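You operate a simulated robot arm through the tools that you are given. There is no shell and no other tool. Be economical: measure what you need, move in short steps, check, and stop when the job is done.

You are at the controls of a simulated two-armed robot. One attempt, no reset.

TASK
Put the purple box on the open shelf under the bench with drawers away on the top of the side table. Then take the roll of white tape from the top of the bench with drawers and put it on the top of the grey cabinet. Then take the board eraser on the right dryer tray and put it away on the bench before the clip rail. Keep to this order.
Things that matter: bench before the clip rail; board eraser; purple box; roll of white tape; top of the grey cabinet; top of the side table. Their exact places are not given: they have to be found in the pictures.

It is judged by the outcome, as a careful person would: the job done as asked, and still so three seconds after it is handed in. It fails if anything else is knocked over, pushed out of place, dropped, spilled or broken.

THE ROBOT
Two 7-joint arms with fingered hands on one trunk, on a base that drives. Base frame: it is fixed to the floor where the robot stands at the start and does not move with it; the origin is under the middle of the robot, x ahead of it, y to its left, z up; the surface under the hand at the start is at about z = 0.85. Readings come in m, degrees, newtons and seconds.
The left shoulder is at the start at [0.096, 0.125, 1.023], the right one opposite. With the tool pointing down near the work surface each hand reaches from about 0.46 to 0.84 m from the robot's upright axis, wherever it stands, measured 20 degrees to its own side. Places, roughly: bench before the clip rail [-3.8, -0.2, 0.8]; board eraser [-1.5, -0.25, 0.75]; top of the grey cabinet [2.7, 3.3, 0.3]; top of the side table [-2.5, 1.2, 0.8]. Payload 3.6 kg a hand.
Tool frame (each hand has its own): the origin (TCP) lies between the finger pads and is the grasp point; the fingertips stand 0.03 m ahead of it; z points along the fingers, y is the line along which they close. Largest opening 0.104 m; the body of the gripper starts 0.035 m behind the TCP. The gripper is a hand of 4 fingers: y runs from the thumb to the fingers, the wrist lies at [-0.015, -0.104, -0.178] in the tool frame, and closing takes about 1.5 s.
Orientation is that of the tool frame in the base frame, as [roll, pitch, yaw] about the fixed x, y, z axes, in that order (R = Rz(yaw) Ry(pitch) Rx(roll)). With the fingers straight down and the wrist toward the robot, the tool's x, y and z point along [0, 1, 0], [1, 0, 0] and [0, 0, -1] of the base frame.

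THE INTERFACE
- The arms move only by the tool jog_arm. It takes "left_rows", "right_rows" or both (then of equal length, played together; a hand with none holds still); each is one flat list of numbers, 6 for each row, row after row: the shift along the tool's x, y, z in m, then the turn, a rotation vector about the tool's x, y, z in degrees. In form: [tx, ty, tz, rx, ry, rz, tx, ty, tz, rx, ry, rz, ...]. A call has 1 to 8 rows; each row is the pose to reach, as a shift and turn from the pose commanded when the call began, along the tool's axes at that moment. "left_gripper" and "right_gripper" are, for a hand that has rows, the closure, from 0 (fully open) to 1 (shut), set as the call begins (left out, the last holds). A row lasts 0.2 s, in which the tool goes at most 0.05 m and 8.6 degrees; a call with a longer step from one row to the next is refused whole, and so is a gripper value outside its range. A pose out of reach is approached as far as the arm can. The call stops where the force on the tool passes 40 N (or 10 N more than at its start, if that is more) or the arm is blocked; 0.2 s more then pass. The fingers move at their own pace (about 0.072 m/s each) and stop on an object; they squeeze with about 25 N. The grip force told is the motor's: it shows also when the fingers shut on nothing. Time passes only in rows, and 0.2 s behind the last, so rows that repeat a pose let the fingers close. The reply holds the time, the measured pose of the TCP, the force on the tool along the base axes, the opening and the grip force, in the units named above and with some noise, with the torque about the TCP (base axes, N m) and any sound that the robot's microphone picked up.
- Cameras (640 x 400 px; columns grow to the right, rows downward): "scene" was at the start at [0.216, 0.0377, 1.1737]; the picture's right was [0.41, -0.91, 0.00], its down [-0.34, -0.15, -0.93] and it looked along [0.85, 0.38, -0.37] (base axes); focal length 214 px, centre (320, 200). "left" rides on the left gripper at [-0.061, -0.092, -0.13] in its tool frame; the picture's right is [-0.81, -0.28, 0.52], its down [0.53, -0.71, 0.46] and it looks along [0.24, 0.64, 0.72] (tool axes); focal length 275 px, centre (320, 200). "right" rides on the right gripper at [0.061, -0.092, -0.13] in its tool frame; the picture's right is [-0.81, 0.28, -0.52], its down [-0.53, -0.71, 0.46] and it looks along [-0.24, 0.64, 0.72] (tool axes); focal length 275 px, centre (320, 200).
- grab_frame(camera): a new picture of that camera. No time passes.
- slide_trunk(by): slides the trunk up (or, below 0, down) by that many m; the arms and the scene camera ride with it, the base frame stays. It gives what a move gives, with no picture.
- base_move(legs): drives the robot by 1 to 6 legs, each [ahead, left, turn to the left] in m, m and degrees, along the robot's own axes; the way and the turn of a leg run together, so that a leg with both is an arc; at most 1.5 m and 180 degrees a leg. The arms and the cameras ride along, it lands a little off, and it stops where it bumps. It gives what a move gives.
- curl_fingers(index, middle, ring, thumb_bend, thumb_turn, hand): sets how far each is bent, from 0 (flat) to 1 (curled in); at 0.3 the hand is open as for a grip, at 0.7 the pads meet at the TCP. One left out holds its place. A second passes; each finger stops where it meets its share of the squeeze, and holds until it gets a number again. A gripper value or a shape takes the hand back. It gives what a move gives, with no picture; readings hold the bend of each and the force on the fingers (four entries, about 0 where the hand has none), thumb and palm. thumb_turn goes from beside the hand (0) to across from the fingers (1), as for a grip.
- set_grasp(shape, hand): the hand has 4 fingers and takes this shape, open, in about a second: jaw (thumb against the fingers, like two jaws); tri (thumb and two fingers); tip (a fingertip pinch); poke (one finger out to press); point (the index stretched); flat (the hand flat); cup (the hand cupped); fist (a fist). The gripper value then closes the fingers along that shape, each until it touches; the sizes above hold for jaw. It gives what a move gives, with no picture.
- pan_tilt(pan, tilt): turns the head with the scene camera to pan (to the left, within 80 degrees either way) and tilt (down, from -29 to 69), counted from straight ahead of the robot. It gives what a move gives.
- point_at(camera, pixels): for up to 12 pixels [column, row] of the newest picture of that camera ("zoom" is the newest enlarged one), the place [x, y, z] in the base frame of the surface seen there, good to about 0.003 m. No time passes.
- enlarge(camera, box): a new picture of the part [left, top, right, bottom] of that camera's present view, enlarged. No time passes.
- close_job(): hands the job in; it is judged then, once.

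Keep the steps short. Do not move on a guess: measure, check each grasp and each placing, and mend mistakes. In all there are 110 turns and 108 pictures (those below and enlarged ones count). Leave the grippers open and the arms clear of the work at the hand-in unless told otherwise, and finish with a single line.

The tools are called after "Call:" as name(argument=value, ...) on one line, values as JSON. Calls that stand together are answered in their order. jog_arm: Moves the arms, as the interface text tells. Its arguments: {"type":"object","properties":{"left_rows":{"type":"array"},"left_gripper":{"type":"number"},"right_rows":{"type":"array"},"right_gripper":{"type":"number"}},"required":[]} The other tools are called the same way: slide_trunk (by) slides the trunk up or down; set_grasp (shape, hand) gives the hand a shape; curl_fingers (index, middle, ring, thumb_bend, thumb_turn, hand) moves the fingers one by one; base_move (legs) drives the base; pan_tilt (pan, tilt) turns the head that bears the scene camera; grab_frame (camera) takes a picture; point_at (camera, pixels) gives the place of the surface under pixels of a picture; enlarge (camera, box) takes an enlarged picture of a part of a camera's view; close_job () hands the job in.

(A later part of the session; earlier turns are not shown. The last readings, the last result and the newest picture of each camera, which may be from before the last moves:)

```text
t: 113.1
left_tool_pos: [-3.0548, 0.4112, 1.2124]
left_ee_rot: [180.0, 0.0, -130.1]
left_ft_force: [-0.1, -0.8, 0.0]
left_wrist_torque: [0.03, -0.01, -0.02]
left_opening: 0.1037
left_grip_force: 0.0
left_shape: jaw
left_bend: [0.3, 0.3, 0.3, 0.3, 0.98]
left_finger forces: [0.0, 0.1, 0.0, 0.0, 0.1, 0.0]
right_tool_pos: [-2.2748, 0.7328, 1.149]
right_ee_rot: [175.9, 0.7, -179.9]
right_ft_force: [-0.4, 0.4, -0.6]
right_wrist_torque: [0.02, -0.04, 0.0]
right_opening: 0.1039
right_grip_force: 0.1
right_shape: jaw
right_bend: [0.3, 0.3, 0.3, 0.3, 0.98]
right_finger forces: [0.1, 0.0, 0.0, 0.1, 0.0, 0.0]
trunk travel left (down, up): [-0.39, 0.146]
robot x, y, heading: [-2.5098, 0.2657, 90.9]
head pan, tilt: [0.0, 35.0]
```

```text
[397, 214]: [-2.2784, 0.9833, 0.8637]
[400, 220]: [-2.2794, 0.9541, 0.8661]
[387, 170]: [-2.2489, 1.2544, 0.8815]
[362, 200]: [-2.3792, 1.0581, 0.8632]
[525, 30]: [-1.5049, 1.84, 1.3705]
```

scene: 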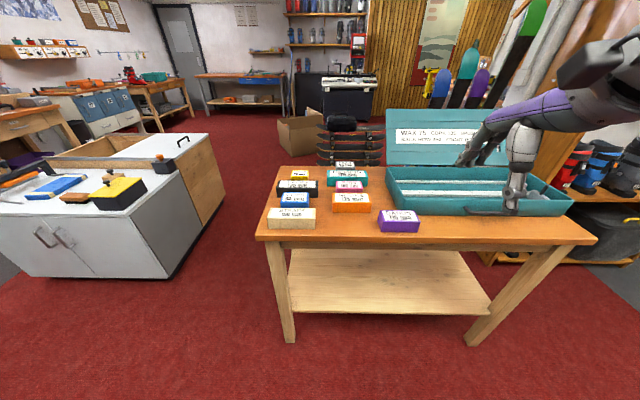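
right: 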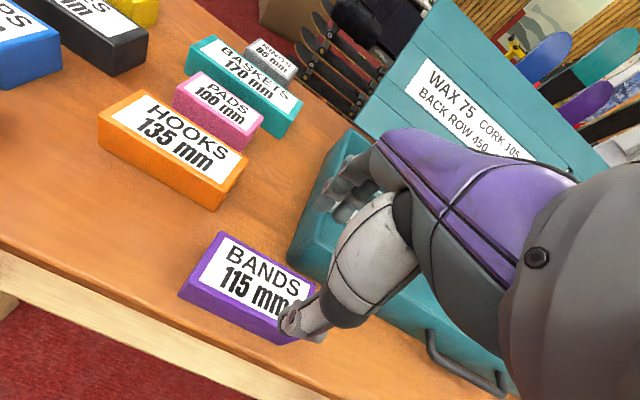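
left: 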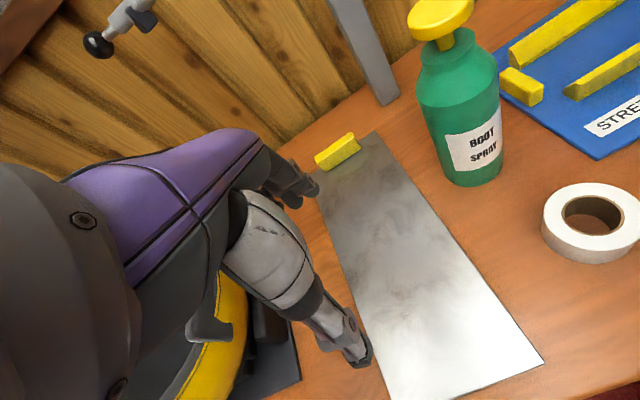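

The purple box sits well at (-2.28, 0.975) and nothing else has moved. Next is the tape: I'll drive back along the aisle and face the bench.

Call:
base_move(legs=[[0.05, -0.95, 0], [0.05, -0.95, 0], [0, 0, -90]])

Call:
pan_tilt(pan=0, tilt=35)

Call:
grab_frame(camera="scene")

```text
t: 133.6
left_tool_pos: [-0.4886, 0.9208, 1.2138]
left_ee_rot: [179.9, 0.0, 139.2]
left_ft_force: [-0.1, -0.1, 0.1]
left_wrist_torque: [-0.02, 0.02, -0.01]
left_opening: 0.104
left_grip_force: 0.1
left_shape: jaw
left_bend: [0.3, 0.3, 0.3, 0.3, 0.98]
left_finger forces: [0.0, 0.0, 0.0, 0.1, 0.0, 0.0]
right_tool_pos: [-0.1753, 0.1369, 1.1484]
right_ee_rot: [175.9, 0.5, 89.5]
right_ft_force: [0.0, 0.4, 0.9]
right_wrist_torque: [-0.02, 0.01, -0.02]
right_opening: 0.1038
right_grip_force: 0.1
right_shape: jaw
right_bend: [0.3, 0.3, 0.3, 0.3, 0.98]
right_finger forces: [0.0, 0.0, 0.0, 0.0, 0.1, 0.1]
trunk travel left (down, up): [-0.39, 0.146]
robot x, y, heading: [-0.6412, 0.3831, 0.4]
head pan, tilt: [0.0, 35.0]
```

```text
t: 134.2
left_tool_pos: [-0.4893, 0.9209, 1.2135]
left_ee_rot: [179.9, 0.0, 139.1]
left_ft_force: [0.7, -0.5, 0.3]
left_wrist_torque: [-0.03, 0.03, 0.0]
left_opening: 0.1037
left_grip_force: 0.0
left_shape: jaw
left_bend: [0.3, 0.3, 0.3, 0.3, 0.98]
left_finger forces: [0.0, 0.1, 0.0, 0.0, 0.1, 0.0]
right_tool_pos: [-0.1749, 0.1374, 1.1486]
right_ee_rot: [175.9, 0.6, 89.4]
right_ft_force: [0.0, -0.5, 0.6]
right_wrist_torque: [-0.01, -0.01, 0.02]
right_opening: 0.1037
right_grip_force: 0.1
right_shape: jaw
right_bend: [0.3, 0.3, 0.3, 0.3, 0.98]
right_finger forces: [0.1, 0.0, 0.0, 0.0, 0.0, 0.0]
trunk travel left (down, up): [-0.39, 0.146]
robot x, y, heading: [-0.6406, 0.38, 0.4]
head pan, tilt: [0.0, 35.0]
```

```text
60 pictures are left
```

scene: 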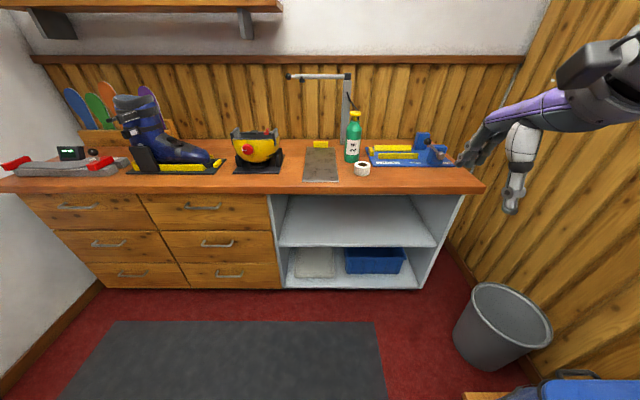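

I'll drive ahead 0.4 m, then measure the tape closely.

Call:
base_move(legs=[[0.4, 0.03, 0]])

Call:
pan_tilt(pan=-25, tilt=45)

Call:
grab_frame(camera="scene")

Call:
grab_frame(camera="right")

```text
t: 136.7
left_tool_pos: [-0.0915, 0.9459, 1.2134]
left_ee_rot: [179.9, -0.1, 138.1]
left_ft_force: [0.1, -0.2, 0.8]
left_wrist_torque: [-0.02, 0.02, -0.03]
left_opening: 0.1038
left_grip_force: 0.1
left_shape: jaw
left_bend: [0.3, 0.3, 0.3, 0.3, 0.98]
left_finger forces: [0.0, 0.0, 0.0, 0.0, 0.0, 0.0]
right_tool_pos: [0.2052, 0.1548, 1.1487]
right_ee_rot: [176.0, 0.6, 88.3]
right_ft_force: [0.6, 1.4, -0.2]
right_wrist_torque: [0.0, 0.02, -0.01]
right_opening: 0.1038
right_grip_force: 0.0
right_shape: jaw
right_bend: [0.3, 0.3, 0.3, 0.3, 0.98]
right_finger forces: [0.0, 0.0, 0.0, 0.0, 0.1, 0.0]
trunk travel left (down, up): [-0.39, 0.146]
robot x, y, heading: [-0.2576, 0.4075, -1.2]
head pan, tilt: [0.0, 35.0]
```

```text
t: 137.5
left_tool_pos: [-0.0921, 0.945, 1.2134]
left_ee_rot: [179.9, -0.1, 138.1]
left_ft_force: [0.2, 0.4, -0.3]
left_wrist_torque: [-0.01, -0.01, 0.01]
left_opening: 0.1038
left_grip_force: 0.0
left_shape: jaw
left_bend: [0.3, 0.3, 0.3, 0.3, 0.98]
left_finger forces: [0.1, 0.0, 0.0, 0.1, 0.0, 0.0]
right_tool_pos: [0.2046, 0.1547, 1.1481]
right_ee_rot: [175.9, 0.5, 88.2]
right_ft_force: [-0.2, -0.3, 0.4]
right_wrist_torque: [-0.05, 0.01, 0.0]
right_opening: 0.1039
right_grip_force: 0.0
right_shape: jaw
right_bend: [0.3, 0.3, 0.3, 0.3, 0.98]
right_finger forces: [0.0, 0.0, 0.0, 0.0, 0.0, 0.0]
trunk travel left (down, up): [-0.39, 0.146]
robot x, y, heading: [-0.2554, 0.4072, -1.1]
head pan, tilt: [-25.0, 45.0]
```

```text
59 pictures are left
```

scene: 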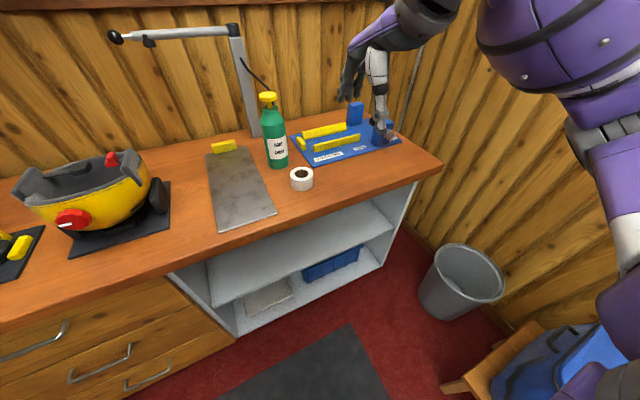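

```text
58 pictures are left
```

right: 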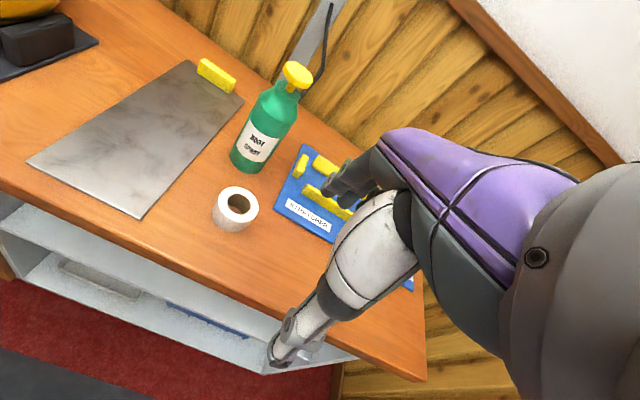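

Call:
enlarge(camera="right", box=[190, 130, 310, 250])

```text
3.33 times, centred on (250, 190) of right
```

zoom: 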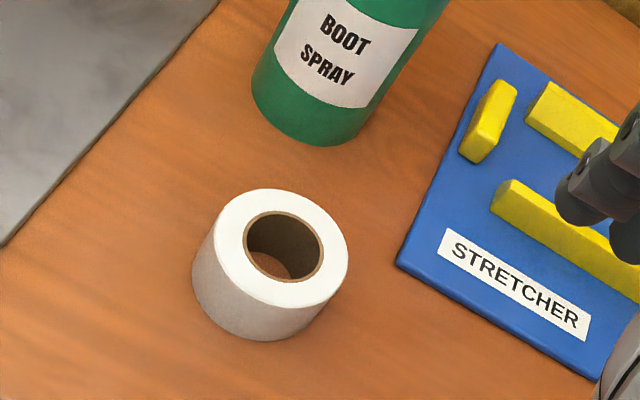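

Call:
point_at(camera="zoom", pixels=[[218, 238], [342, 250], [275, 192], [285, 302], [248, 245], [318, 248], [280, 215], [290, 138], [400, 262], [240, 330], [230, 275]])

```text
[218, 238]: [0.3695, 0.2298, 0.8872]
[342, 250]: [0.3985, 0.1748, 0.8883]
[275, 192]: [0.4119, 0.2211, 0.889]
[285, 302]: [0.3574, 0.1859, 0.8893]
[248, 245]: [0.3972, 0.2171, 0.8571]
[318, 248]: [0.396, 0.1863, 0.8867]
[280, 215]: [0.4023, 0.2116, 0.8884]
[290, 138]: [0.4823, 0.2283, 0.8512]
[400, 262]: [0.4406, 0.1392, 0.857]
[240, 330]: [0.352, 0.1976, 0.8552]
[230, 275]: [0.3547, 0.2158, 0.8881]
```

The tape is 0.065 m across with its top at 0.889, centred at (0.3845, 0.2025). I'll move over it and partway down.

Call:
jog_arm(right_rows=[0.013, 0.044, 0.003, 1, 0, 0, 0.027, 0.088, 0.006, 2, 0, 0, 0.04, 0.133, 0.009, 3, 0, 0, 0.0536, 0.178, 0.0125, 4, 0, 0, 0.0536, 0.175, 0.06, 4, 0, 0, 0.0536, 0.171, 0.11, 4, 0, 0, 0.0536, 0.168, 0.15, 4, 0, 0, 0.0536, 0.168, 0.15, 4, 0, 0])

Call:
grab_frame(camera="right")

Call:
grab_frame(camera="scene")

```text
refused: row 6 steps farther than a row can; nothing moved
```

```text
56 pictures are left
```

right: 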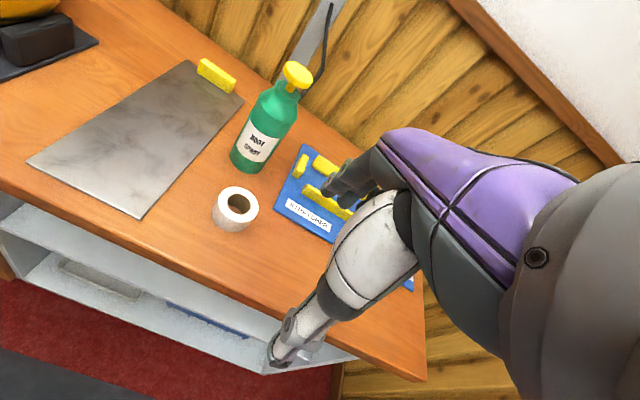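

```text
55 pictures are left
```

scene: 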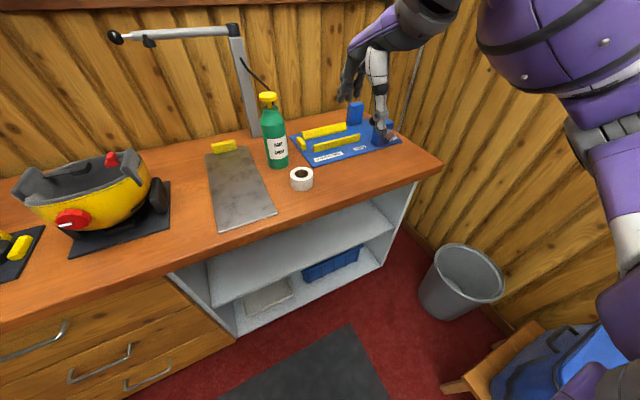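

One step was too long, so I'll resend with smaller steps.

Call:
jog_arm(right_rows=[0.013, 0.044, 0.003, 1, 0, 0, 0.027, 0.088, 0.006, 2, 0, 0, 0.04, 0.133, 0.009, 3, 0, 0, 0.0536, 0.178, 0.0125, 4, 0, 0, 0.0536, 0.175, 0.055, 4, 0, 0, 0.0536, 0.171, 0.1, 4, 0, 0, 0.0536, 0.168, 0.145, 4, 0, 0, 0.0536, 0.168, 0.145, 4, 0, 0])

Call:
grab_frame(camera="right")

Call:
grab_frame(camera="scene")

```text
t: 139.3
left_tool_pos: [-0.0923, 0.9467, 1.2124]
left_ee_rot: [179.9, 0.0, 138.0]
left_ft_force: [0.7, 0.4, 0.3]
left_wrist_torque: [-0.02, 0.02, 0.01]
left_opening: 0.1038
left_grip_force: 0.1
left_shape: jaw
left_bend: [0.3, 0.3, 0.3, 0.3, 0.98]
left_finger forces: [0.0, 0.0, 0.1, 0.1, 0.1, 0.0]
right_tool_pos: [0.3811, 0.2026, 1.0131]
right_ee_rot: [179.9, 0.5, 88.0]
right_ft_force: [0.2, 0.2, -0.7]
right_wrist_torque: [0.01, -0.01, 0.0]
right_opening: 0.1037
right_grip_force: 0.0
right_shape: jaw
right_bend: [0.3, 0.3, 0.3, 0.3, 0.98]
right_finger forces: [0.0, 0.0, 0.1, 0.0, 0.1, 0.0]
trunk travel left (down, up): [-0.39, 0.146]
robot x, y, heading: [-0.2539, 0.4091, -1.0]
head pan, tilt: [-25.0, 45.0]
```

```text
54 pictures are left
```

right: 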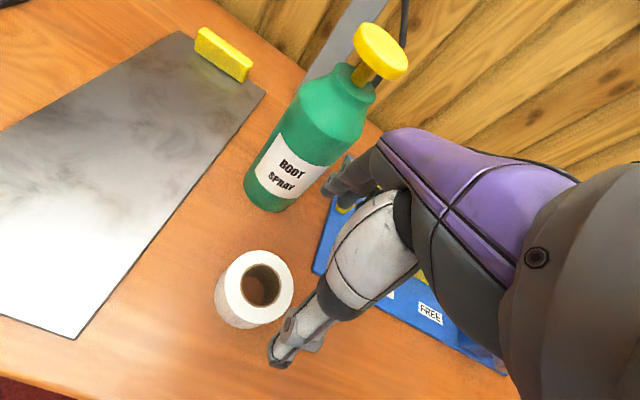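

```text
53 pictures are left
```

scene: 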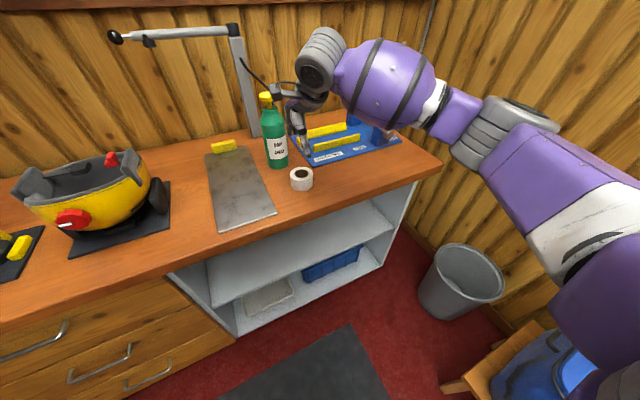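

The fingers look close to the bottle, so I'll measure that gap.

Call:
point_at(camera="right", pixels=[[330, 182], [345, 170], [318, 150], [300, 190], [355, 110], [385, 55], [285, 205], [385, 135], [365, 150]])

```text
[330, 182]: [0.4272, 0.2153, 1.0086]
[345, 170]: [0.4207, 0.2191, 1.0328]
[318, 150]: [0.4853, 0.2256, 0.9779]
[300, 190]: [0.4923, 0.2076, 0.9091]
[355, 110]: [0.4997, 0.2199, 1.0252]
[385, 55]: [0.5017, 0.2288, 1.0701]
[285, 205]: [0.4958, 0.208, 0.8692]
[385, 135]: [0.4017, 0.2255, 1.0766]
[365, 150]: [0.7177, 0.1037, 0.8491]
```

The gap is about 4 cm, which is enough. I'll descend to z≈0.882 and close.

Call:
jog_arm(right_rows=[0, 0.002, 0.04, 0, 0, 0, 0, 0.002, 0.08, 0, 0, 0, 0, 0.002, 0.115, 0, 0, 0, 0, 0.002, 0.131, 0, 0, 0, 0, 0.002, 0.131, 0, 0, 0])

Call:
grab_frame(camera="right")

```text
t: 140.5
left_tool_pos: [-0.0926, 0.9455, 1.2122]
left_ee_rot: [179.9, 0.0, 138.0]
left_ft_force: [-0.7, 0.2, -0.8]
left_wrist_torque: [0.0, 0.04, -0.02]
left_opening: 0.1036
left_grip_force: 0.1
left_shape: jaw
left_bend: [0.3, 0.3, 0.3, 0.3, 0.98]
left_finger forces: [0.1, 0.1, 0.0, 0.0, 0.1, 0.0]
right_tool_pos: [0.3858, 0.1996, 0.8852]
right_ee_rot: [179.9, 0.5, 88.2]
right_ft_force: [-0.8, 0.2, 0.1]
right_wrist_torque: [0.01, -0.03, 0.0]
right_opening: 0.1036
right_grip_force: 0.0
right_shape: jaw
right_bend: [0.3, 0.3, 0.3, 0.3, 0.98]
right_finger forces: [0.1, 0.0, 0.0, 0.0, 0.1, 0.0]
trunk travel left (down, up): [-0.39, 0.146]
robot x, y, heading: [-0.2569, 0.4085, -1.1]
head pan, tilt: [-25.0, 45.0]
```

```text
52 pictures are left
```

right: 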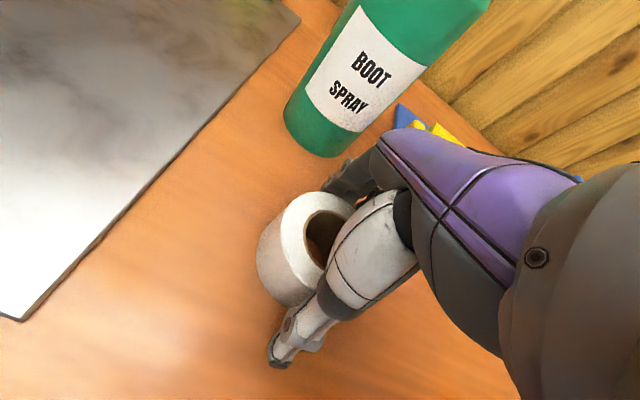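

The hand straddles the tape. I'll shift 3 mm left to centre it and close.

Call:
jog_arm(right_rows=[0.003, 0, 0.002, 0, 0, 0, 0.003, 0, 0.002, 0, 0, 0, 0.003, 0, 0.002, 0, 0, 0, 0.003, 0, 0.002, 0, 0, 0, 0.003, 0, 0.002, 0, 0, 0, 0.003, 0, 0.002, 0, 0, 0, 0.003, 0, 0.002, 0, 0, 0, 0.003, 0, 0.002, 0, 0, 0], right_gripper=1)

Call:
grab_frame(camera="right")

```text
t: 142.3
left_tool_pos: [-0.0933, 0.945, 1.2136]
left_ee_rot: [179.9, 0.1, 138.0]
left_ft_force: [-0.1, 0.4, -0.4]
left_wrist_torque: [-0.04, 0.0, -0.02]
left_opening: 0.1039
left_grip_force: 0.1
left_shape: jaw
left_bend: [0.3, 0.3, 0.3, 0.3, 0.98]
left_finger forces: [0.0, 0.0, 0.1, 0.0, 0.0, 0.0]
right_tool_pos: [0.3854, 0.2035, 0.8832]
right_ee_rot: [-180.0, 0.5, 88.2]
right_ft_force: [0.3, 0.7, 0.0]
right_wrist_torque: [0.01, -0.01, -0.04]
right_opening: 0.0593
right_grip_force: 24.8
right_shape: jaw
right_bend: [0.74, 0.42, 0.44, 0.66, 1.0]
right_finger forces: [12.9, 8.4, 0.0, 0.1, 21.6, 0.1]
trunk travel left (down, up): [-0.39, 0.146]
robot x, y, heading: [-0.2565, 0.4112, -1.1]
head pan, tilt: [-25.0, 45.0]
```

```text
51 pictures are left
```

right: 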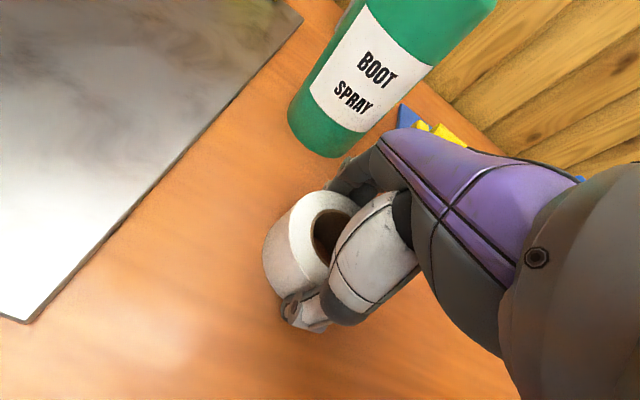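

It's gripped by two fingers and the thumb. I'll lift straight up and check.

Call:
jog_arm(right_rows=[0, 0, -0.02, 0, 0, 0, 0, 0, -0.06, 0, 0, 0, 0, 0, -0.1, 0, 0, 0, 0, 0, -0.14, 0, 0, 0, 0, 0, -0.18, 0, 0, 0, 0, 0, -0.22, 0, 0, 0])

Call:
grab_frame(camera="right")

```text
t: 143.7
left_tool_pos: [-0.0927, 0.9457, 1.2134]
left_ee_rot: [179.9, 0.0, 138.0]
left_ft_force: [-0.7, 0.3, -0.4]
left_wrist_torque: [0.0, -0.04, 0.02]
left_opening: 0.1035
left_grip_force: 0.1
left_shape: jaw
left_bend: [0.3, 0.3, 0.3, 0.3, 0.98]
left_finger forces: [0.0, 0.0, 0.0, 0.0, 0.1, 0.0]
right_tool_pos: [0.3858, 0.2048, 1.1027]
right_ee_rot: [179.8, 0.5, 88.3]
right_ft_force: [-0.1, 0.1, -1.2]
right_wrist_torque: [0.02, 0.02, -0.03]
right_opening: 0.0593
right_grip_force: 24.4
right_shape: jaw
right_bend: [0.74, 0.42, 0.44, 0.66, 1.0]
right_finger forces: [12.9, 8.6, 0.1, 0.1, 21.5, 0.0]
trunk travel left (down, up): [-0.39, 0.146]
robot x, y, heading: [-0.2606, 0.4133, -0.9]
head pan, tilt: [-25.0, 45.0]
```

```text
50 pictures are left
```

right: 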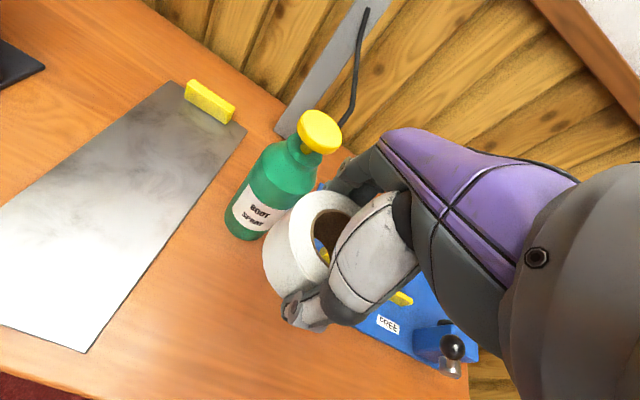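

The tape is held. I'll back away from the bench, tuck the hand in and drive back down the aisle to find the way to the grey cabinet.

Call:
base_move(legs=[[-0.45, 0, 0]])

Call:
jog_arm(right_rows=[0, -0.04, -0.01, 0, 0, 0, 0, -0.08, -0.02, 0, 0, 0, 0, -0.12, -0.03, 0, 0, 0, 0, -0.16, -0.04, 0, 0, 0])

Call:
base_move(legs=[[0, 0, 91], [0, 1.0, 0], [-0.05, 1.0, 0]])

Call:
pan_tilt(pan=20, tilt=20)

Call:
grab_frame(camera="scene")

```text
t: 146.5
left_tool_pos: [-0.5479, 0.9533, 1.2138]
left_ee_rot: [-180.0, -0.1, 138.1]
left_ft_force: [0.2, -0.9, 0.0]
left_wrist_torque: [0.02, -0.01, 0.02]
left_opening: 0.1038
left_grip_force: 0.1
left_shape: jaw
left_bend: [0.3, 0.3, 0.3, 0.3, 0.98]
left_finger forces: [0.0, 0.0, 0.1, 0.1, 0.0, 0.0]
right_tool_pos: [-0.0662, 0.215, 1.102]
right_ee_rot: [179.9, 0.5, 88.3]
right_ft_force: [-0.5, 0.1, -1.6]
right_wrist_torque: [0.02, 0.01, 0.01]
right_opening: 0.0593
right_grip_force: 25.2
right_shape: jaw
right_bend: [0.74, 0.42, 0.44, 0.66, 1.0]
right_finger forces: [12.8, 8.5, 0.0, 0.1, 21.5, 0.1]
trunk travel left (down, up): [-0.39, 0.146]
robot x, y, heading: [-0.7081, 0.4164, -0.8]
head pan, tilt: [-25.0, 45.0]
```

```text
t: 147.5
left_tool_pos: [-0.5483, 0.9535, 1.2139]
left_ee_rot: [179.8, 0.0, 138.2]
left_ft_force: [-0.3, 0.0, -0.6]
left_wrist_torque: [-0.01, 0.0, 0.02]
left_opening: 0.1036
left_grip_force: 0.0
left_shape: jaw
left_bend: [0.3, 0.3, 0.3, 0.3, 0.98]
left_finger forces: [0.0, 0.1, 0.0, 0.1, 0.1, 0.1]
right_tool_pos: [-0.2271, 0.2185, 1.1413]
right_ee_rot: [179.8, 0.5, 88.4]
right_ft_force: [0.2, -0.7, -0.5]
right_wrist_torque: [0.03, -0.03, -0.03]
right_opening: 0.0594
right_grip_force: 25.0
right_shape: jaw
right_bend: [0.74, 0.42, 0.44, 0.66, 1.0]
right_finger forces: [12.8, 8.7, 0.1, 0.0, 21.5, 0.0]
trunk travel left (down, up): [-0.39, 0.146]
robot x, y, heading: [-0.7097, 0.4139, -0.6]
head pan, tilt: [-25.0, 45.0]
```

```text
t: 168.9
left_tool_pos: [-3.2264, 0.4296, 1.2137]
left_ee_rot: [179.9, -0.1, -128.6]
left_ft_force: [-0.4, 0.3, 0.4]
left_wrist_torque: [0.01, 0.0, 0.0]
left_opening: 0.1038
left_grip_force: 0.1
left_shape: jaw
left_bend: [0.3, 0.3, 0.3, 0.3, 0.98]
left_finger forces: [0.0, 0.1, 0.0, 0.1, 0.0, 0.0]
right_tool_pos: [-2.5114, 0.7902, 1.1419]
right_ee_rot: [-180.0, 0.4, -178.5]
right_ft_force: [0.3, 0.7, -0.6]
right_wrist_torque: [0.0, -0.02, -0.02]
right_opening: 0.0589
right_grip_force: 25.1
right_shape: jaw
right_bend: [0.74, 0.42, 0.44, 0.67, 1.0]
right_finger forces: [12.7, 8.5, 0.1, 0.0, 21.2, 0.0]
trunk travel left (down, up): [-0.39, 0.146]
robot x, y, heading: [-2.6778, 0.2961, 92.6]
head pan, tilt: [-25.0, 45.0]
```

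```text
t: 170.1
left_tool_pos: [-3.2262, 0.4289, 1.2134]
left_ee_rot: [179.9, -0.1, -128.6]
left_ft_force: [-0.3, -0.8, 0.2]
left_wrist_torque: [-0.01, -0.02, -0.01]
left_opening: 0.1039
left_grip_force: 0.2
left_shape: jaw
left_bend: [0.3, 0.3, 0.3, 0.3, 0.98]
left_finger forces: [0.0, 0.0, 0.0, 0.0, 0.0, 0.1]
right_tool_pos: [-2.5114, 0.7896, 1.142]
right_ee_rot: [180.0, 0.5, -178.3]
right_ft_force: [0.4, 0.3, -2.4]
right_wrist_torque: [-0.02, 0.01, 0.0]
right_opening: 0.0588
right_grip_force: 25.3
right_shape: jaw
right_bend: [0.74, 0.42, 0.44, 0.67, 1.0]
right_finger forces: [12.6, 8.5, 0.0, 0.1, 21.2, 0.1]
trunk travel left (down, up): [-0.39, 0.146]
robot x, y, heading: [-2.6786, 0.2992, 92.2]
head pan, tilt: [20.0, 20.0]
```

```text
49 pictures are left
```

scene: 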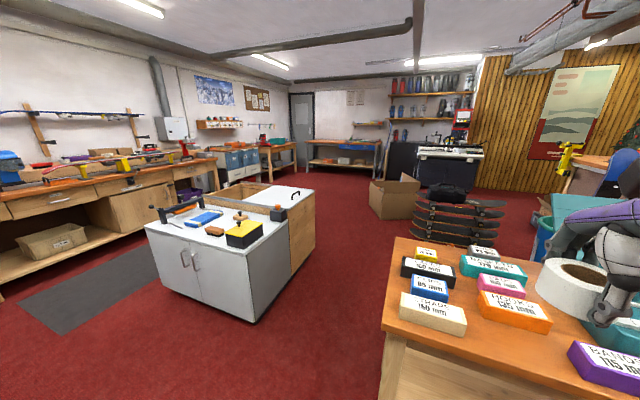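

I'll measure the passage between the white unit and the table, and the objects beyond.

Call:
point_at(camera="scene", pixels=[[260, 318], [312, 245], [385, 330], [395, 218], [430, 240], [375, 212], [450, 190], [550, 130], [560, 175], [345, 300], [350, 180], [490, 195]])

Call:
pan_tilt(pan=-25, tilt=15)

Call:
grab_frame(camera="scene")

```text
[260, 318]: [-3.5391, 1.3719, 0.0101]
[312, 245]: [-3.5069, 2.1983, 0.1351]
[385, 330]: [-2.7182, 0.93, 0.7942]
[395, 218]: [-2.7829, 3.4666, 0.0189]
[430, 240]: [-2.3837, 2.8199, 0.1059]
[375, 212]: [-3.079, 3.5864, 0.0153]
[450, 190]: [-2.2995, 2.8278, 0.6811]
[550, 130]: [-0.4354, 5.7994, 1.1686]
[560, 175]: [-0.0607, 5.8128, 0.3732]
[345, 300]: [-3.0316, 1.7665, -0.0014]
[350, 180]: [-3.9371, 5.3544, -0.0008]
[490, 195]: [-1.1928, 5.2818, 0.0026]
```

```text
t: 171.2
left_tool_pos: [-3.2264, 0.4294, 1.2134]
left_ee_rot: [179.9, -0.1, -128.6]
left_ft_force: [-0.8, -0.3, -0.8]
left_wrist_torque: [-0.02, -0.01, 0.0]
left_opening: 0.1039
left_grip_force: 0.0
left_shape: jaw
left_bend: [0.3, 0.3, 0.3, 0.3, 0.98]
left_finger forces: [0.1, 0.0, 0.0, 0.1, 0.1, 0.0]
right_tool_pos: [-2.5103, 0.7905, 1.1414]
right_ee_rot: [180.0, 0.5, -178.4]
right_ft_force: [0.0, -0.4, -1.0]
right_wrist_torque: [0.0, 0.01, -0.01]
right_opening: 0.0588
right_grip_force: 24.3
right_shape: jaw
right_bend: [0.74, 0.42, 0.44, 0.67, 1.0]
right_finger forces: [12.8, 8.5, 0.1, 0.0, 21.2, 0.0]
trunk travel left (down, up): [-0.39, 0.146]
robot x, y, heading: [-2.6808, 0.2983, 92.7]
head pan, tilt: [-25.0, 15.0]
```

```text
48 pictures are left
```

scene: 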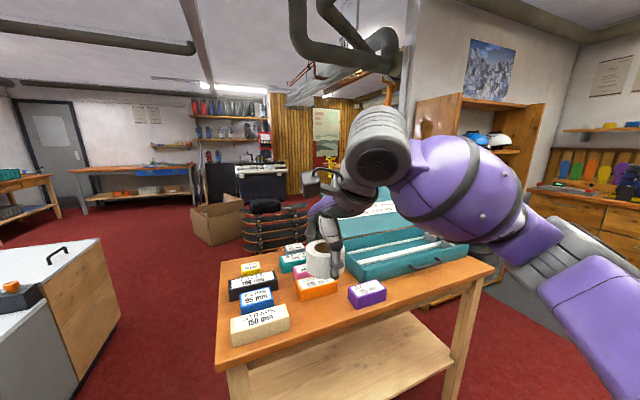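

The passage is 0.8 m wide, from x=-3.5 to -2.7. I'll go through at x≈-3.1, since both arms are above everything there.

Call:
base_move(legs=[[0, 0.42, -2.5], [0.8, 0, 0], [0.8, 0, 0]])

Call:
pan_tilt(pan=-60, tilt=15)

Call:
grab_frame(camera="scene")

```text
t: 183.2
left_tool_pos: [-3.65, 2.0468, 1.2119]
left_ee_rot: [179.9, -0.1, -130.9]
left_ft_force: [0.1, 1.0, 0.1]
left_wrist_torque: [-0.02, 0.01, 0.0]
left_opening: 0.104
left_grip_force: 0.1
left_shape: jaw
left_bend: [0.3, 0.3, 0.3, 0.3, 0.98]
left_finger forces: [0.0, 0.0, 0.0, 0.1, 0.0, 0.1]
right_tool_pos: [-2.9208, 2.3784, 1.141]
right_ee_rot: [-179.9, 0.5, 179.3]
right_ft_force: [0.4, -0.1, -0.6]
right_wrist_torque: [-0.04, -0.01, -0.01]
right_opening: 0.059
right_grip_force: 25.0
right_shape: jaw
right_bend: [0.74, 0.42, 0.44, 0.67, 1.0]
right_finger forces: [12.7, 8.5, 0.0, 0.0, 21.3, 0.1]
trunk travel left (down, up): [-0.39, 0.146]
robot x, y, heading: [-3.1092, 1.8964, 90.0]
head pan, tilt: [-25.0, 15.0]
```

```text
t: 184.2
left_tool_pos: [-3.6497, 2.047, 1.2131]
left_ee_rot: [179.9, -0.1, -130.9]
left_ft_force: [0.5, 0.1, -0.9]
left_wrist_torque: [-0.02, -0.04, -0.01]
left_opening: 0.1038
left_grip_force: 0.0
left_shape: jaw
left_bend: [0.3, 0.3, 0.3, 0.3, 0.98]
left_finger forces: [0.0, 0.0, 0.0, 0.0, 0.0, 0.0]
right_tool_pos: [-2.92, 2.3786, 1.1412]
right_ee_rot: [-180.0, 0.5, 179.3]
right_ft_force: [-0.2, -0.3, -0.7]
right_wrist_torque: [0.02, -0.02, 0.01]
right_opening: 0.0592
right_grip_force: 25.4
right_shape: jaw
right_bend: [0.74, 0.42, 0.44, 0.67, 1.0]
right_finger forces: [12.7, 8.5, 0.0, 0.1, 21.1, 0.1]
trunk travel left (down, up): [-0.39, 0.146]
robot x, y, heading: [-3.1066, 1.892, 89.8]
head pan, tilt: [-60.0, 15.0]
```

```text
47 pictures are left
```

scene: 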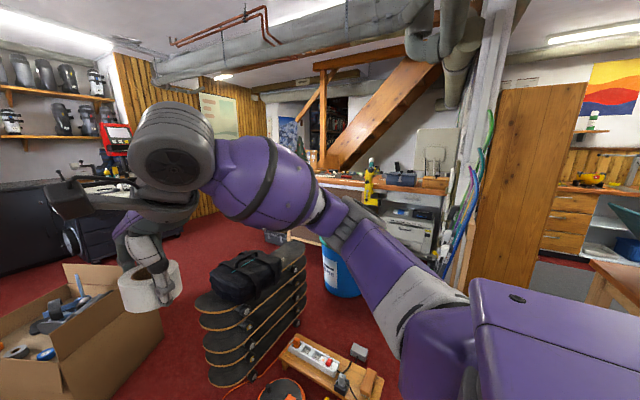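

I'll measure the floor map here: the board rack, the low trolley, the blue barrel and the far bench.

Call:
point_at(camera="scene", pixels=[[300, 310], [210, 385], [290, 385], [380, 390], [340, 290], [270, 245], [440, 270], [215, 230], [150, 320], [425, 240], [345, 175], [240, 270]])

Call:
enlarge(camera="scene", box=[250, 60, 500, 300])

```text
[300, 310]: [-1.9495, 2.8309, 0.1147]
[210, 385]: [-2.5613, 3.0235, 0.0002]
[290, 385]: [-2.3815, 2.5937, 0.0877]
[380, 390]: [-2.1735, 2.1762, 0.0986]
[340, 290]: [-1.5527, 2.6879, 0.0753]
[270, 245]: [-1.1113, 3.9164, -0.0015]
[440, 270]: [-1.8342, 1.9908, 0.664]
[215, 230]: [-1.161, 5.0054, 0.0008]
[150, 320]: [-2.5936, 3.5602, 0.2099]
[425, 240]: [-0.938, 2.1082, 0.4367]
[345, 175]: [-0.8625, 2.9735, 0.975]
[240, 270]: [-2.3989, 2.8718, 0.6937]
```

```text
1.67 times, centred on (375, 180) of scene
```

zoom: 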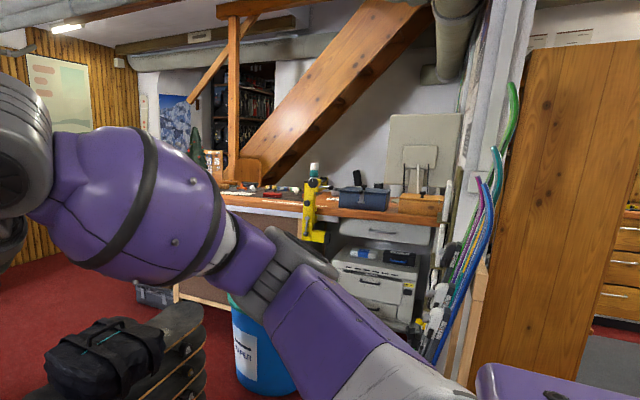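

The way round is left of the carton. I'll go ahead 0.5 m and look ahead.

Call:
base_move(legs=[[0.55, 0.1, 0]])

Call:
pan_tilt(pan=0, tilt=22)

Call:
grab_frame(camera="scene")

```text
t: 187.4
left_tool_pos: [-3.7513, 2.5885, 1.2141]
left_ee_rot: [179.8, -0.1, -130.9]
left_ft_force: [-0.5, 0.5, 0.1]
left_wrist_torque: [-0.03, 0.01, 0.0]
left_opening: 0.1038
left_grip_force: 0.0
left_shape: jaw
left_bend: [0.3, 0.3, 0.3, 0.3, 0.98]
left_finger forces: [0.1, 0.0, 0.0, 0.0, 0.0, 0.0]
right_tool_pos: [-3.0238, 2.9211, 1.1415]
right_ee_rot: [180.0, 0.6, 179.4]
right_ft_force: [0.0, -0.1, -1.4]
right_wrist_torque: [-0.03, -0.01, 0.02]
right_opening: 0.0588
right_grip_force: 24.9
right_shape: jaw
right_bend: [0.74, 0.42, 0.44, 0.67, 1.0]
right_finger forces: [12.7, 8.5, 0.0, 0.0, 21.2, 0.0]
trunk travel left (down, up): [-0.39, 0.146]
robot x, y, heading: [-3.2098, 2.4331, 90.6]
head pan, tilt: [-60.0, 15.0]
```

```text
t: 188.7
left_tool_pos: [-3.7512, 2.5879, 1.2138]
left_ee_rot: [179.9, -0.2, -130.9]
left_ft_force: [-0.6, -0.1, -0.7]
left_wrist_torque: [0.01, -0.02, 0.03]
left_opening: 0.1038
left_grip_force: 0.1
left_shape: jaw
left_bend: [0.3, 0.3, 0.3, 0.3, 0.98]
left_finger forces: [0.1, 0.0, 0.0, 0.0, 0.1, 0.0]
right_tool_pos: [-3.0225, 2.9211, 1.1409]
right_ee_rot: [179.9, 0.6, 179.5]
right_ft_force: [-0.1, 0.5, -1.5]
right_wrist_torque: [0.01, 0.04, -0.02]
right_opening: 0.0591
right_grip_force: 24.8
right_shape: jaw
right_bend: [0.74, 0.42, 0.44, 0.67, 1.0]
right_finger forces: [12.7, 8.6, 0.0, 0.0, 21.2, 0.1]
trunk travel left (down, up): [-0.39, 0.146]
robot x, y, heading: [-3.2102, 2.4343, 90.1]
head pan, tilt: [0.0, 22.0]
```

```text
45 pictures are left
```

scene: 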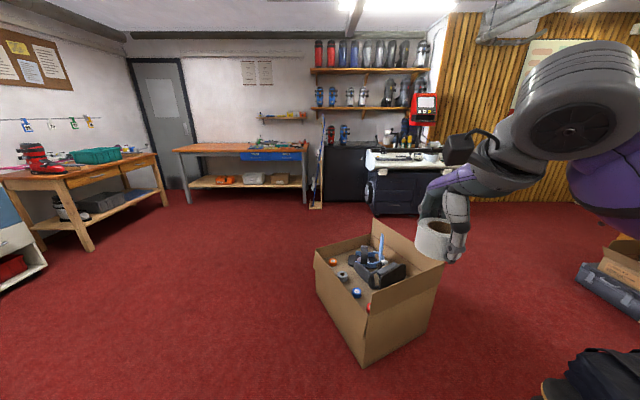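

It's open floor to the left. I'll go round the carton and turn to face +x.

Call:
base_move(legs=[[0.2, 0.6, 0], [1.5, 0, 0], [0.15, 0, 0], [0, 0, -90], [1.4, 0, 0]])

Call:
pan_tilt(pan=0, tilt=15)

Call:
grab_frame(camera="scene")

```text
t: 210.1
left_tool_pos: [-2.9154, 4.8499, 1.2126]
left_ee_rot: [-180.0, -0.3, 139.5]
left_ft_force: [0.9, 0.2, -1.1]
left_wrist_torque: [-0.01, 0.07, 0.01]
left_opening: 0.1039
left_grip_force: 0.1
left_shape: jaw
left_bend: [0.3, 0.3, 0.3, 0.3, 0.98]
left_finger forces: [0.0, 0.0, 0.1, 0.0, 0.1, 0.0]
right_tool_pos: [-2.5802, 4.1211, 1.1382]
right_ee_rot: [-179.8, 0.5, 89.6]
right_ft_force: [0.9, 0.6, -1.0]
right_wrist_torque: [0.01, 0.06, 0.0]
right_opening: 0.0587
right_grip_force: 24.6
right_shape: jaw
right_bend: [0.74, 0.42, 0.44, 0.67, 1.0]
right_finger forces: [12.9, 8.5, 0.2, 0.0, 21.0, 0.0]
trunk travel left (down, up): [-0.39, 0.146]
robot x, y, heading: [-3.0731, 4.306, 0.5]
head pan, tilt: [0.0, 22.0]
stopped in leg 5: the robot was blocked; the commanded pose is now the measured one
```

```text
t: 210.8
left_tool_pos: [-2.9253, 4.8494, 1.2145]
left_ee_rot: [179.8, -0.1, 139.6]
left_ft_force: [-1.0, 0.7, 0.3]
left_wrist_torque: [0.01, 0.0, 0.02]
left_opening: 0.1035
left_grip_force: 0.1
left_shape: jaw
left_bend: [0.3, 0.3, 0.3, 0.3, 0.98]
left_finger forces: [0.0, 0.0, 0.1, 0.0, 0.1, 0.1]
right_tool_pos: [-2.5873, 4.1221, 1.1412]
right_ee_rot: [179.8, 0.5, 89.7]
right_ft_force: [-0.1, 0.4, -1.6]
right_wrist_torque: [-0.01, -0.01, 0.0]
right_opening: 0.0584
right_grip_force: 25.6
right_shape: jaw
right_bend: [0.74, 0.42, 0.44, 0.67, 1.0]
right_finger forces: [13.0, 8.5, 0.1, 0.0, 21.2, 0.0]
trunk travel left (down, up): [-0.39, 0.146]
robot x, y, heading: [-3.0748, 4.3084, 0.5]
head pan, tilt: [0.0, 15.0]
```

```text
44 pictures are left
```

scene: 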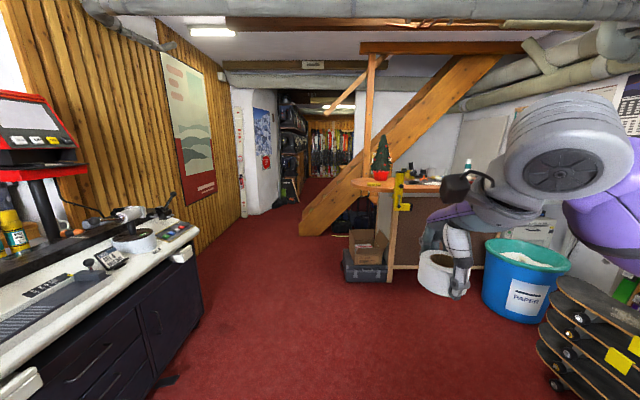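

I was blocked at x=-3.07. I'll look down to the right, since it could be the carton.

Call:
pan_tilt(pan=-50, tilt=60)

Call:
grab_frame(camera="scene")

Call:
pan_tilt(pan=35, tilt=55)

Call:
grab_frame(camera="scene")

```text
t: 211.9
left_tool_pos: [-2.9241, 4.8495, 1.2127]
left_ee_rot: [179.8, 0.0, 139.6]
left_ft_force: [-0.2, 1.0, -0.4]
left_wrist_torque: [-0.01, 0.0, -0.03]
left_opening: 0.1039
left_grip_force: 0.1
left_shape: jaw
left_bend: [0.3, 0.3, 0.3, 0.3, 0.98]
left_finger forces: [0.0, 0.1, 0.0, 0.1, 0.1, 0.1]
right_tool_pos: [-2.5863, 4.1208, 1.1415]
right_ee_rot: [179.9, 0.5, 89.7]
right_ft_force: [0.5, 0.7, -1.4]
right_wrist_torque: [-0.01, -0.01, -0.01]
right_opening: 0.0586
right_grip_force: 25.1
right_shape: jaw
right_bend: [0.74, 0.42, 0.44, 0.67, 1.0]
right_finger forces: [12.9, 8.5, 0.0, 0.1, 21.2, 0.0]
trunk travel left (down, up): [-0.39, 0.146]
robot x, y, heading: [-3.0737, 4.3063, 0.4]
head pan, tilt: [-50.0, 60.0]
```

```text
43 pictures are left
```

scene: 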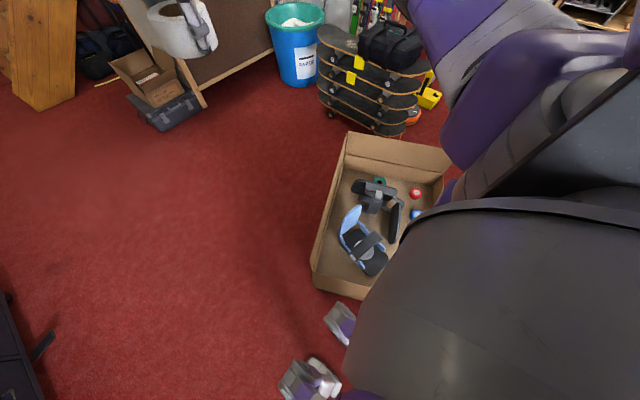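

```text
t: 213.5
left_tool_pos: [-2.9239, 4.8498, 1.214]
left_ee_rot: [179.8, -0.1, 139.6]
left_ft_force: [-0.2, 0.0, -0.5]
left_wrist_torque: [0.0, -0.01, 0.02]
left_opening: 0.1039
left_grip_force: 0.0
left_shape: jaw
left_bend: [0.3, 0.3, 0.3, 0.3, 0.98]
left_finger forces: [0.0, 0.0, 0.0, 0.0, 0.1, 0.0]
right_tool_pos: [-2.5862, 4.1216, 1.1408]
right_ee_rot: [179.8, 0.6, 89.7]
right_ft_force: [-0.4, 0.5, -0.3]
right_wrist_torque: [-0.01, 0.0, 0.01]
right_opening: 0.0587
right_grip_force: 24.7
right_shape: jaw
right_bend: [0.74, 0.42, 0.44, 0.67, 1.0]
right_finger forces: [12.9, 8.5, 0.1, 0.0, 21.1, 0.1]
trunk travel left (down, up): [-0.39, 0.146]
robot x, y, heading: [-3.0738, 4.3042, 0.5]
head pan, tilt: [35.0, 55.0]
```

```text
42 pictures are left
```

scene: 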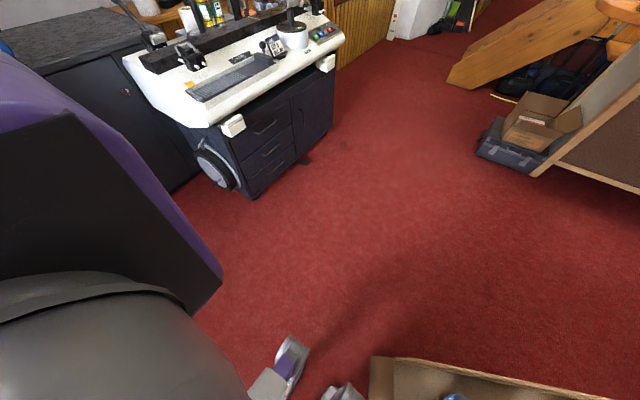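

The base touched the carton's flap corner. I'll measure where the carton is now.

Call:
point_at(camera="scene", pixels=[[375, 362], [480, 372], [600, 398], [375, 395], [290, 350], [345, 392], [235, 190], [255, 195], [480, 155], [330, 140]])

Call:
pan_tilt(pan=-30, tilt=60)

Call:
grab_frame(camera="scene")

```text
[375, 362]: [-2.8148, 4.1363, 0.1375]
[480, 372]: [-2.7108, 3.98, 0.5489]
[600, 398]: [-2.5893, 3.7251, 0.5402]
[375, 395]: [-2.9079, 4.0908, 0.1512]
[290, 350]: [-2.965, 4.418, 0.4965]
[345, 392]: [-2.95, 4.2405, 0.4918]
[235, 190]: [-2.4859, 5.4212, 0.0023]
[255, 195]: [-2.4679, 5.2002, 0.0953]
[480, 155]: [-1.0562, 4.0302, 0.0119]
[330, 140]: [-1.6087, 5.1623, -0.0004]
```

```text
t: 214.9
left_tool_pos: [-2.9237, 4.8498, 1.2147]
left_ee_rot: [179.8, 0.1, 139.5]
left_ft_force: [0.4, 0.9, 0.1]
left_wrist_torque: [0.0, 0.01, 0.0]
left_opening: 0.1038
left_grip_force: 0.0
left_shape: jaw
left_bend: [0.3, 0.3, 0.3, 0.3, 0.98]
left_finger forces: [0.1, 0.0, 0.1, 0.0, 0.0, 0.1]
right_tool_pos: [-2.5861, 4.1224, 1.1412]
right_ee_rot: [179.7, 0.6, 89.7]
right_ft_force: [0.1, -0.4, -0.4]
right_wrist_torque: [0.01, 0.02, 0.03]
right_opening: 0.0587
right_grip_force: 24.7
right_shape: jaw
right_bend: [0.74, 0.42, 0.44, 0.67, 1.0]
right_finger forces: [12.8, 8.5, 0.0, 0.0, 21.2, 0.1]
trunk travel left (down, up): [-0.39, 0.146]
robot x, y, heading: [-3.0731, 4.3089, 0.4]
head pan, tilt: [-30.0, 60.0]
```

```text
41 pictures are left
```

scene: 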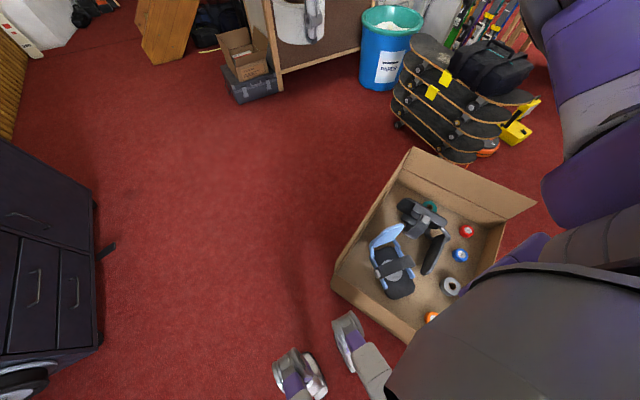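

The carton's near corner is at (-2.85, 4.13). I'll bring the left hand in so I can pass with more clearance, then back up a bit, shift left and go on.

Call:
jog_arm(left_rows=[-0.035, -0.007, 0, 0, 0, 5, -0.07, -0.014, 0, 0, 0, 10, -0.105, -0.021, 0, 0, 0, 15, -0.14, -0.028, 0, 0, 0, 20, -0.175, -0.035, 0, 0, 0, 25, -0.21, -0.042, 0, 0, 0, 30, -0.245, -0.049, 0, 0, 0, 35, -0.28, -0.055, 0, 0, 0, 40])

Call:
base_move(legs=[[-0.1, 0.25, 0], [1.4, 0.03, 0]])

Call:
pan_tilt(pan=0, tilt=20)

Call:
grab_frame(camera="scene")

```text
t: 216.7
left_tool_pos: [-2.7459, 4.6278, 1.2109]
left_ee_rot: [179.9, -0.2, 99.7]
left_ft_force: [0.9, -0.1, -0.2]
left_wrist_torque: [0.0, 0.03, -0.02]
left_opening: 0.1038
left_grip_force: 0.1
left_shape: jaw
left_bend: [0.3, 0.3, 0.3, 0.3, 0.98]
left_finger forces: [0.0, 0.0, 0.0, 0.0, 0.0, 0.1]
left hand out of reach, approached as far as the arm can: row 3, 4, 5, 6
right_tool_pos: [-2.5873, 4.1203, 1.1427]
right_ee_rot: [179.8, 0.6, 89.6]
right_ft_force: [0.3, 0.3, -1.3]
right_wrist_torque: [0.0, 0.0, 0.01]
right_opening: 0.0586
right_grip_force: 24.8
right_shape: jaw
right_bend: [0.74, 0.42, 0.44, 0.67, 1.0]
right_finger forces: [12.8, 8.5, 0.1, 0.1, 21.1, 0.0]
trunk travel left (down, up): [-0.39, 0.146]
robot x, y, heading: [-3.073, 4.3082, 0.7]
head pan, tilt: [-30.0, 60.0]
```

```text
t: 225.9
left_tool_pos: [-1.4741, 4.9182, 1.2103]
left_ee_rot: [179.7, -0.1, 99.7]
left_ft_force: [-0.4, 0.6, 0.8]
left_wrist_torque: [0.04, 0.0, -0.01]
left_opening: 0.1037
left_grip_force: 0.1
left_shape: jaw
left_bend: [0.3, 0.3, 0.3, 0.3, 0.98]
left_finger forces: [0.0, 0.0, 0.0, 0.1, 0.0, 0.0]
right_tool_pos: [-1.3141, 4.4121, 1.1415]
right_ee_rot: [179.9, 0.5, 89.8]
right_ft_force: [0.3, 0.1, -0.7]
right_wrist_torque: [0.03, -0.01, 0.0]
right_opening: 0.0583
right_grip_force: 24.5
right_shape: jaw
right_bend: [0.74, 0.42, 0.44, 0.67, 1.0]
right_finger forces: [12.9, 8.4, 0.1, 0.0, 21.1, 0.0]
trunk travel left (down, up): [-0.39, 0.146]
robot x, y, heading: [-1.7989, 4.5958, 0.6]
head pan, tilt: [-30.0, 60.0]
```

```text
t: 227.0
left_tool_pos: [-1.4749, 4.9163, 1.2096]
left_ee_rot: [179.9, -0.1, 99.7]
left_ft_force: [0.4, 0.1, -0.7]
left_wrist_torque: [-0.01, 0.01, 0.03]
left_opening: 0.104
left_grip_force: 0.1
left_shape: jaw
left_bend: [0.3, 0.3, 0.3, 0.3, 0.98]
left_finger forces: [0.1, 0.0, 0.0, 0.0, 0.0, 0.1]
right_tool_pos: [-1.3146, 4.4109, 1.1405]
right_ee_rot: [179.8, 0.5, 89.8]
right_ft_force: [0.4, -0.1, -0.8]
right_wrist_torque: [-0.02, -0.02, 0.01]
right_opening: 0.0586
right_grip_force: 25.0
right_shape: jaw
right_bend: [0.74, 0.42, 0.44, 0.67, 1.0]
right_finger forces: [12.8, 8.5, 0.1, 0.1, 21.1, 0.0]
trunk travel left (down, up): [-0.39, 0.146]
robot x, y, heading: [-1.7995, 4.5957, 0.6]
head pan, tilt: [0.0, 20.0]
```

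```text
40 pictures are left
```

scene: 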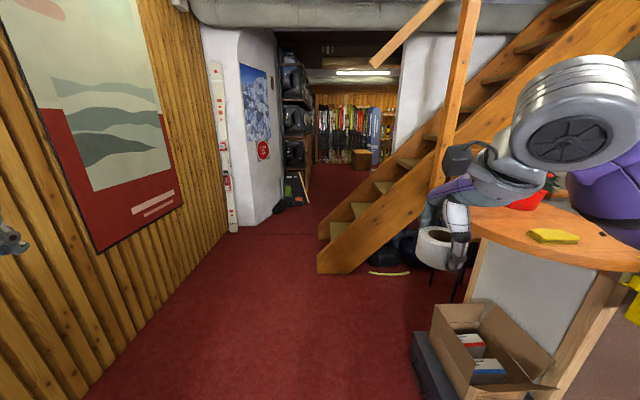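

A passage leads on past the stairs to another room. I'll measure it.

Call:
point_at(camera="scene", pixels=[[325, 270], [235, 230], [272, 210], [360, 165], [310, 175], [415, 320], [320, 130], [405, 270], [350, 205], [300, 190], [100, 390]])

Call:
enlarge(camera="scene", box=[200, 50, 440, 280])

```text
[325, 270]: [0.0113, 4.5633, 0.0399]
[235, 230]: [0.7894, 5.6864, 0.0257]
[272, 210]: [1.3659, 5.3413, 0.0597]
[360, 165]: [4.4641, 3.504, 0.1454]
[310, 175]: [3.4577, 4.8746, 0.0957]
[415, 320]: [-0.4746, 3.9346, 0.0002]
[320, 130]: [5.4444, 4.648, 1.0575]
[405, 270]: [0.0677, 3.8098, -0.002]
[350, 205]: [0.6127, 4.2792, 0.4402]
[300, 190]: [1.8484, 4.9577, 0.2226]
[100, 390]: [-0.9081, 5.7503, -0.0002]
```

```text
1.74 times, centred on (320, 165) of scene
```

zoom: 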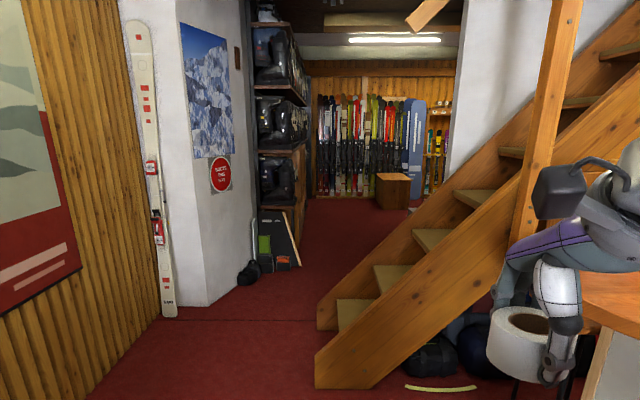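

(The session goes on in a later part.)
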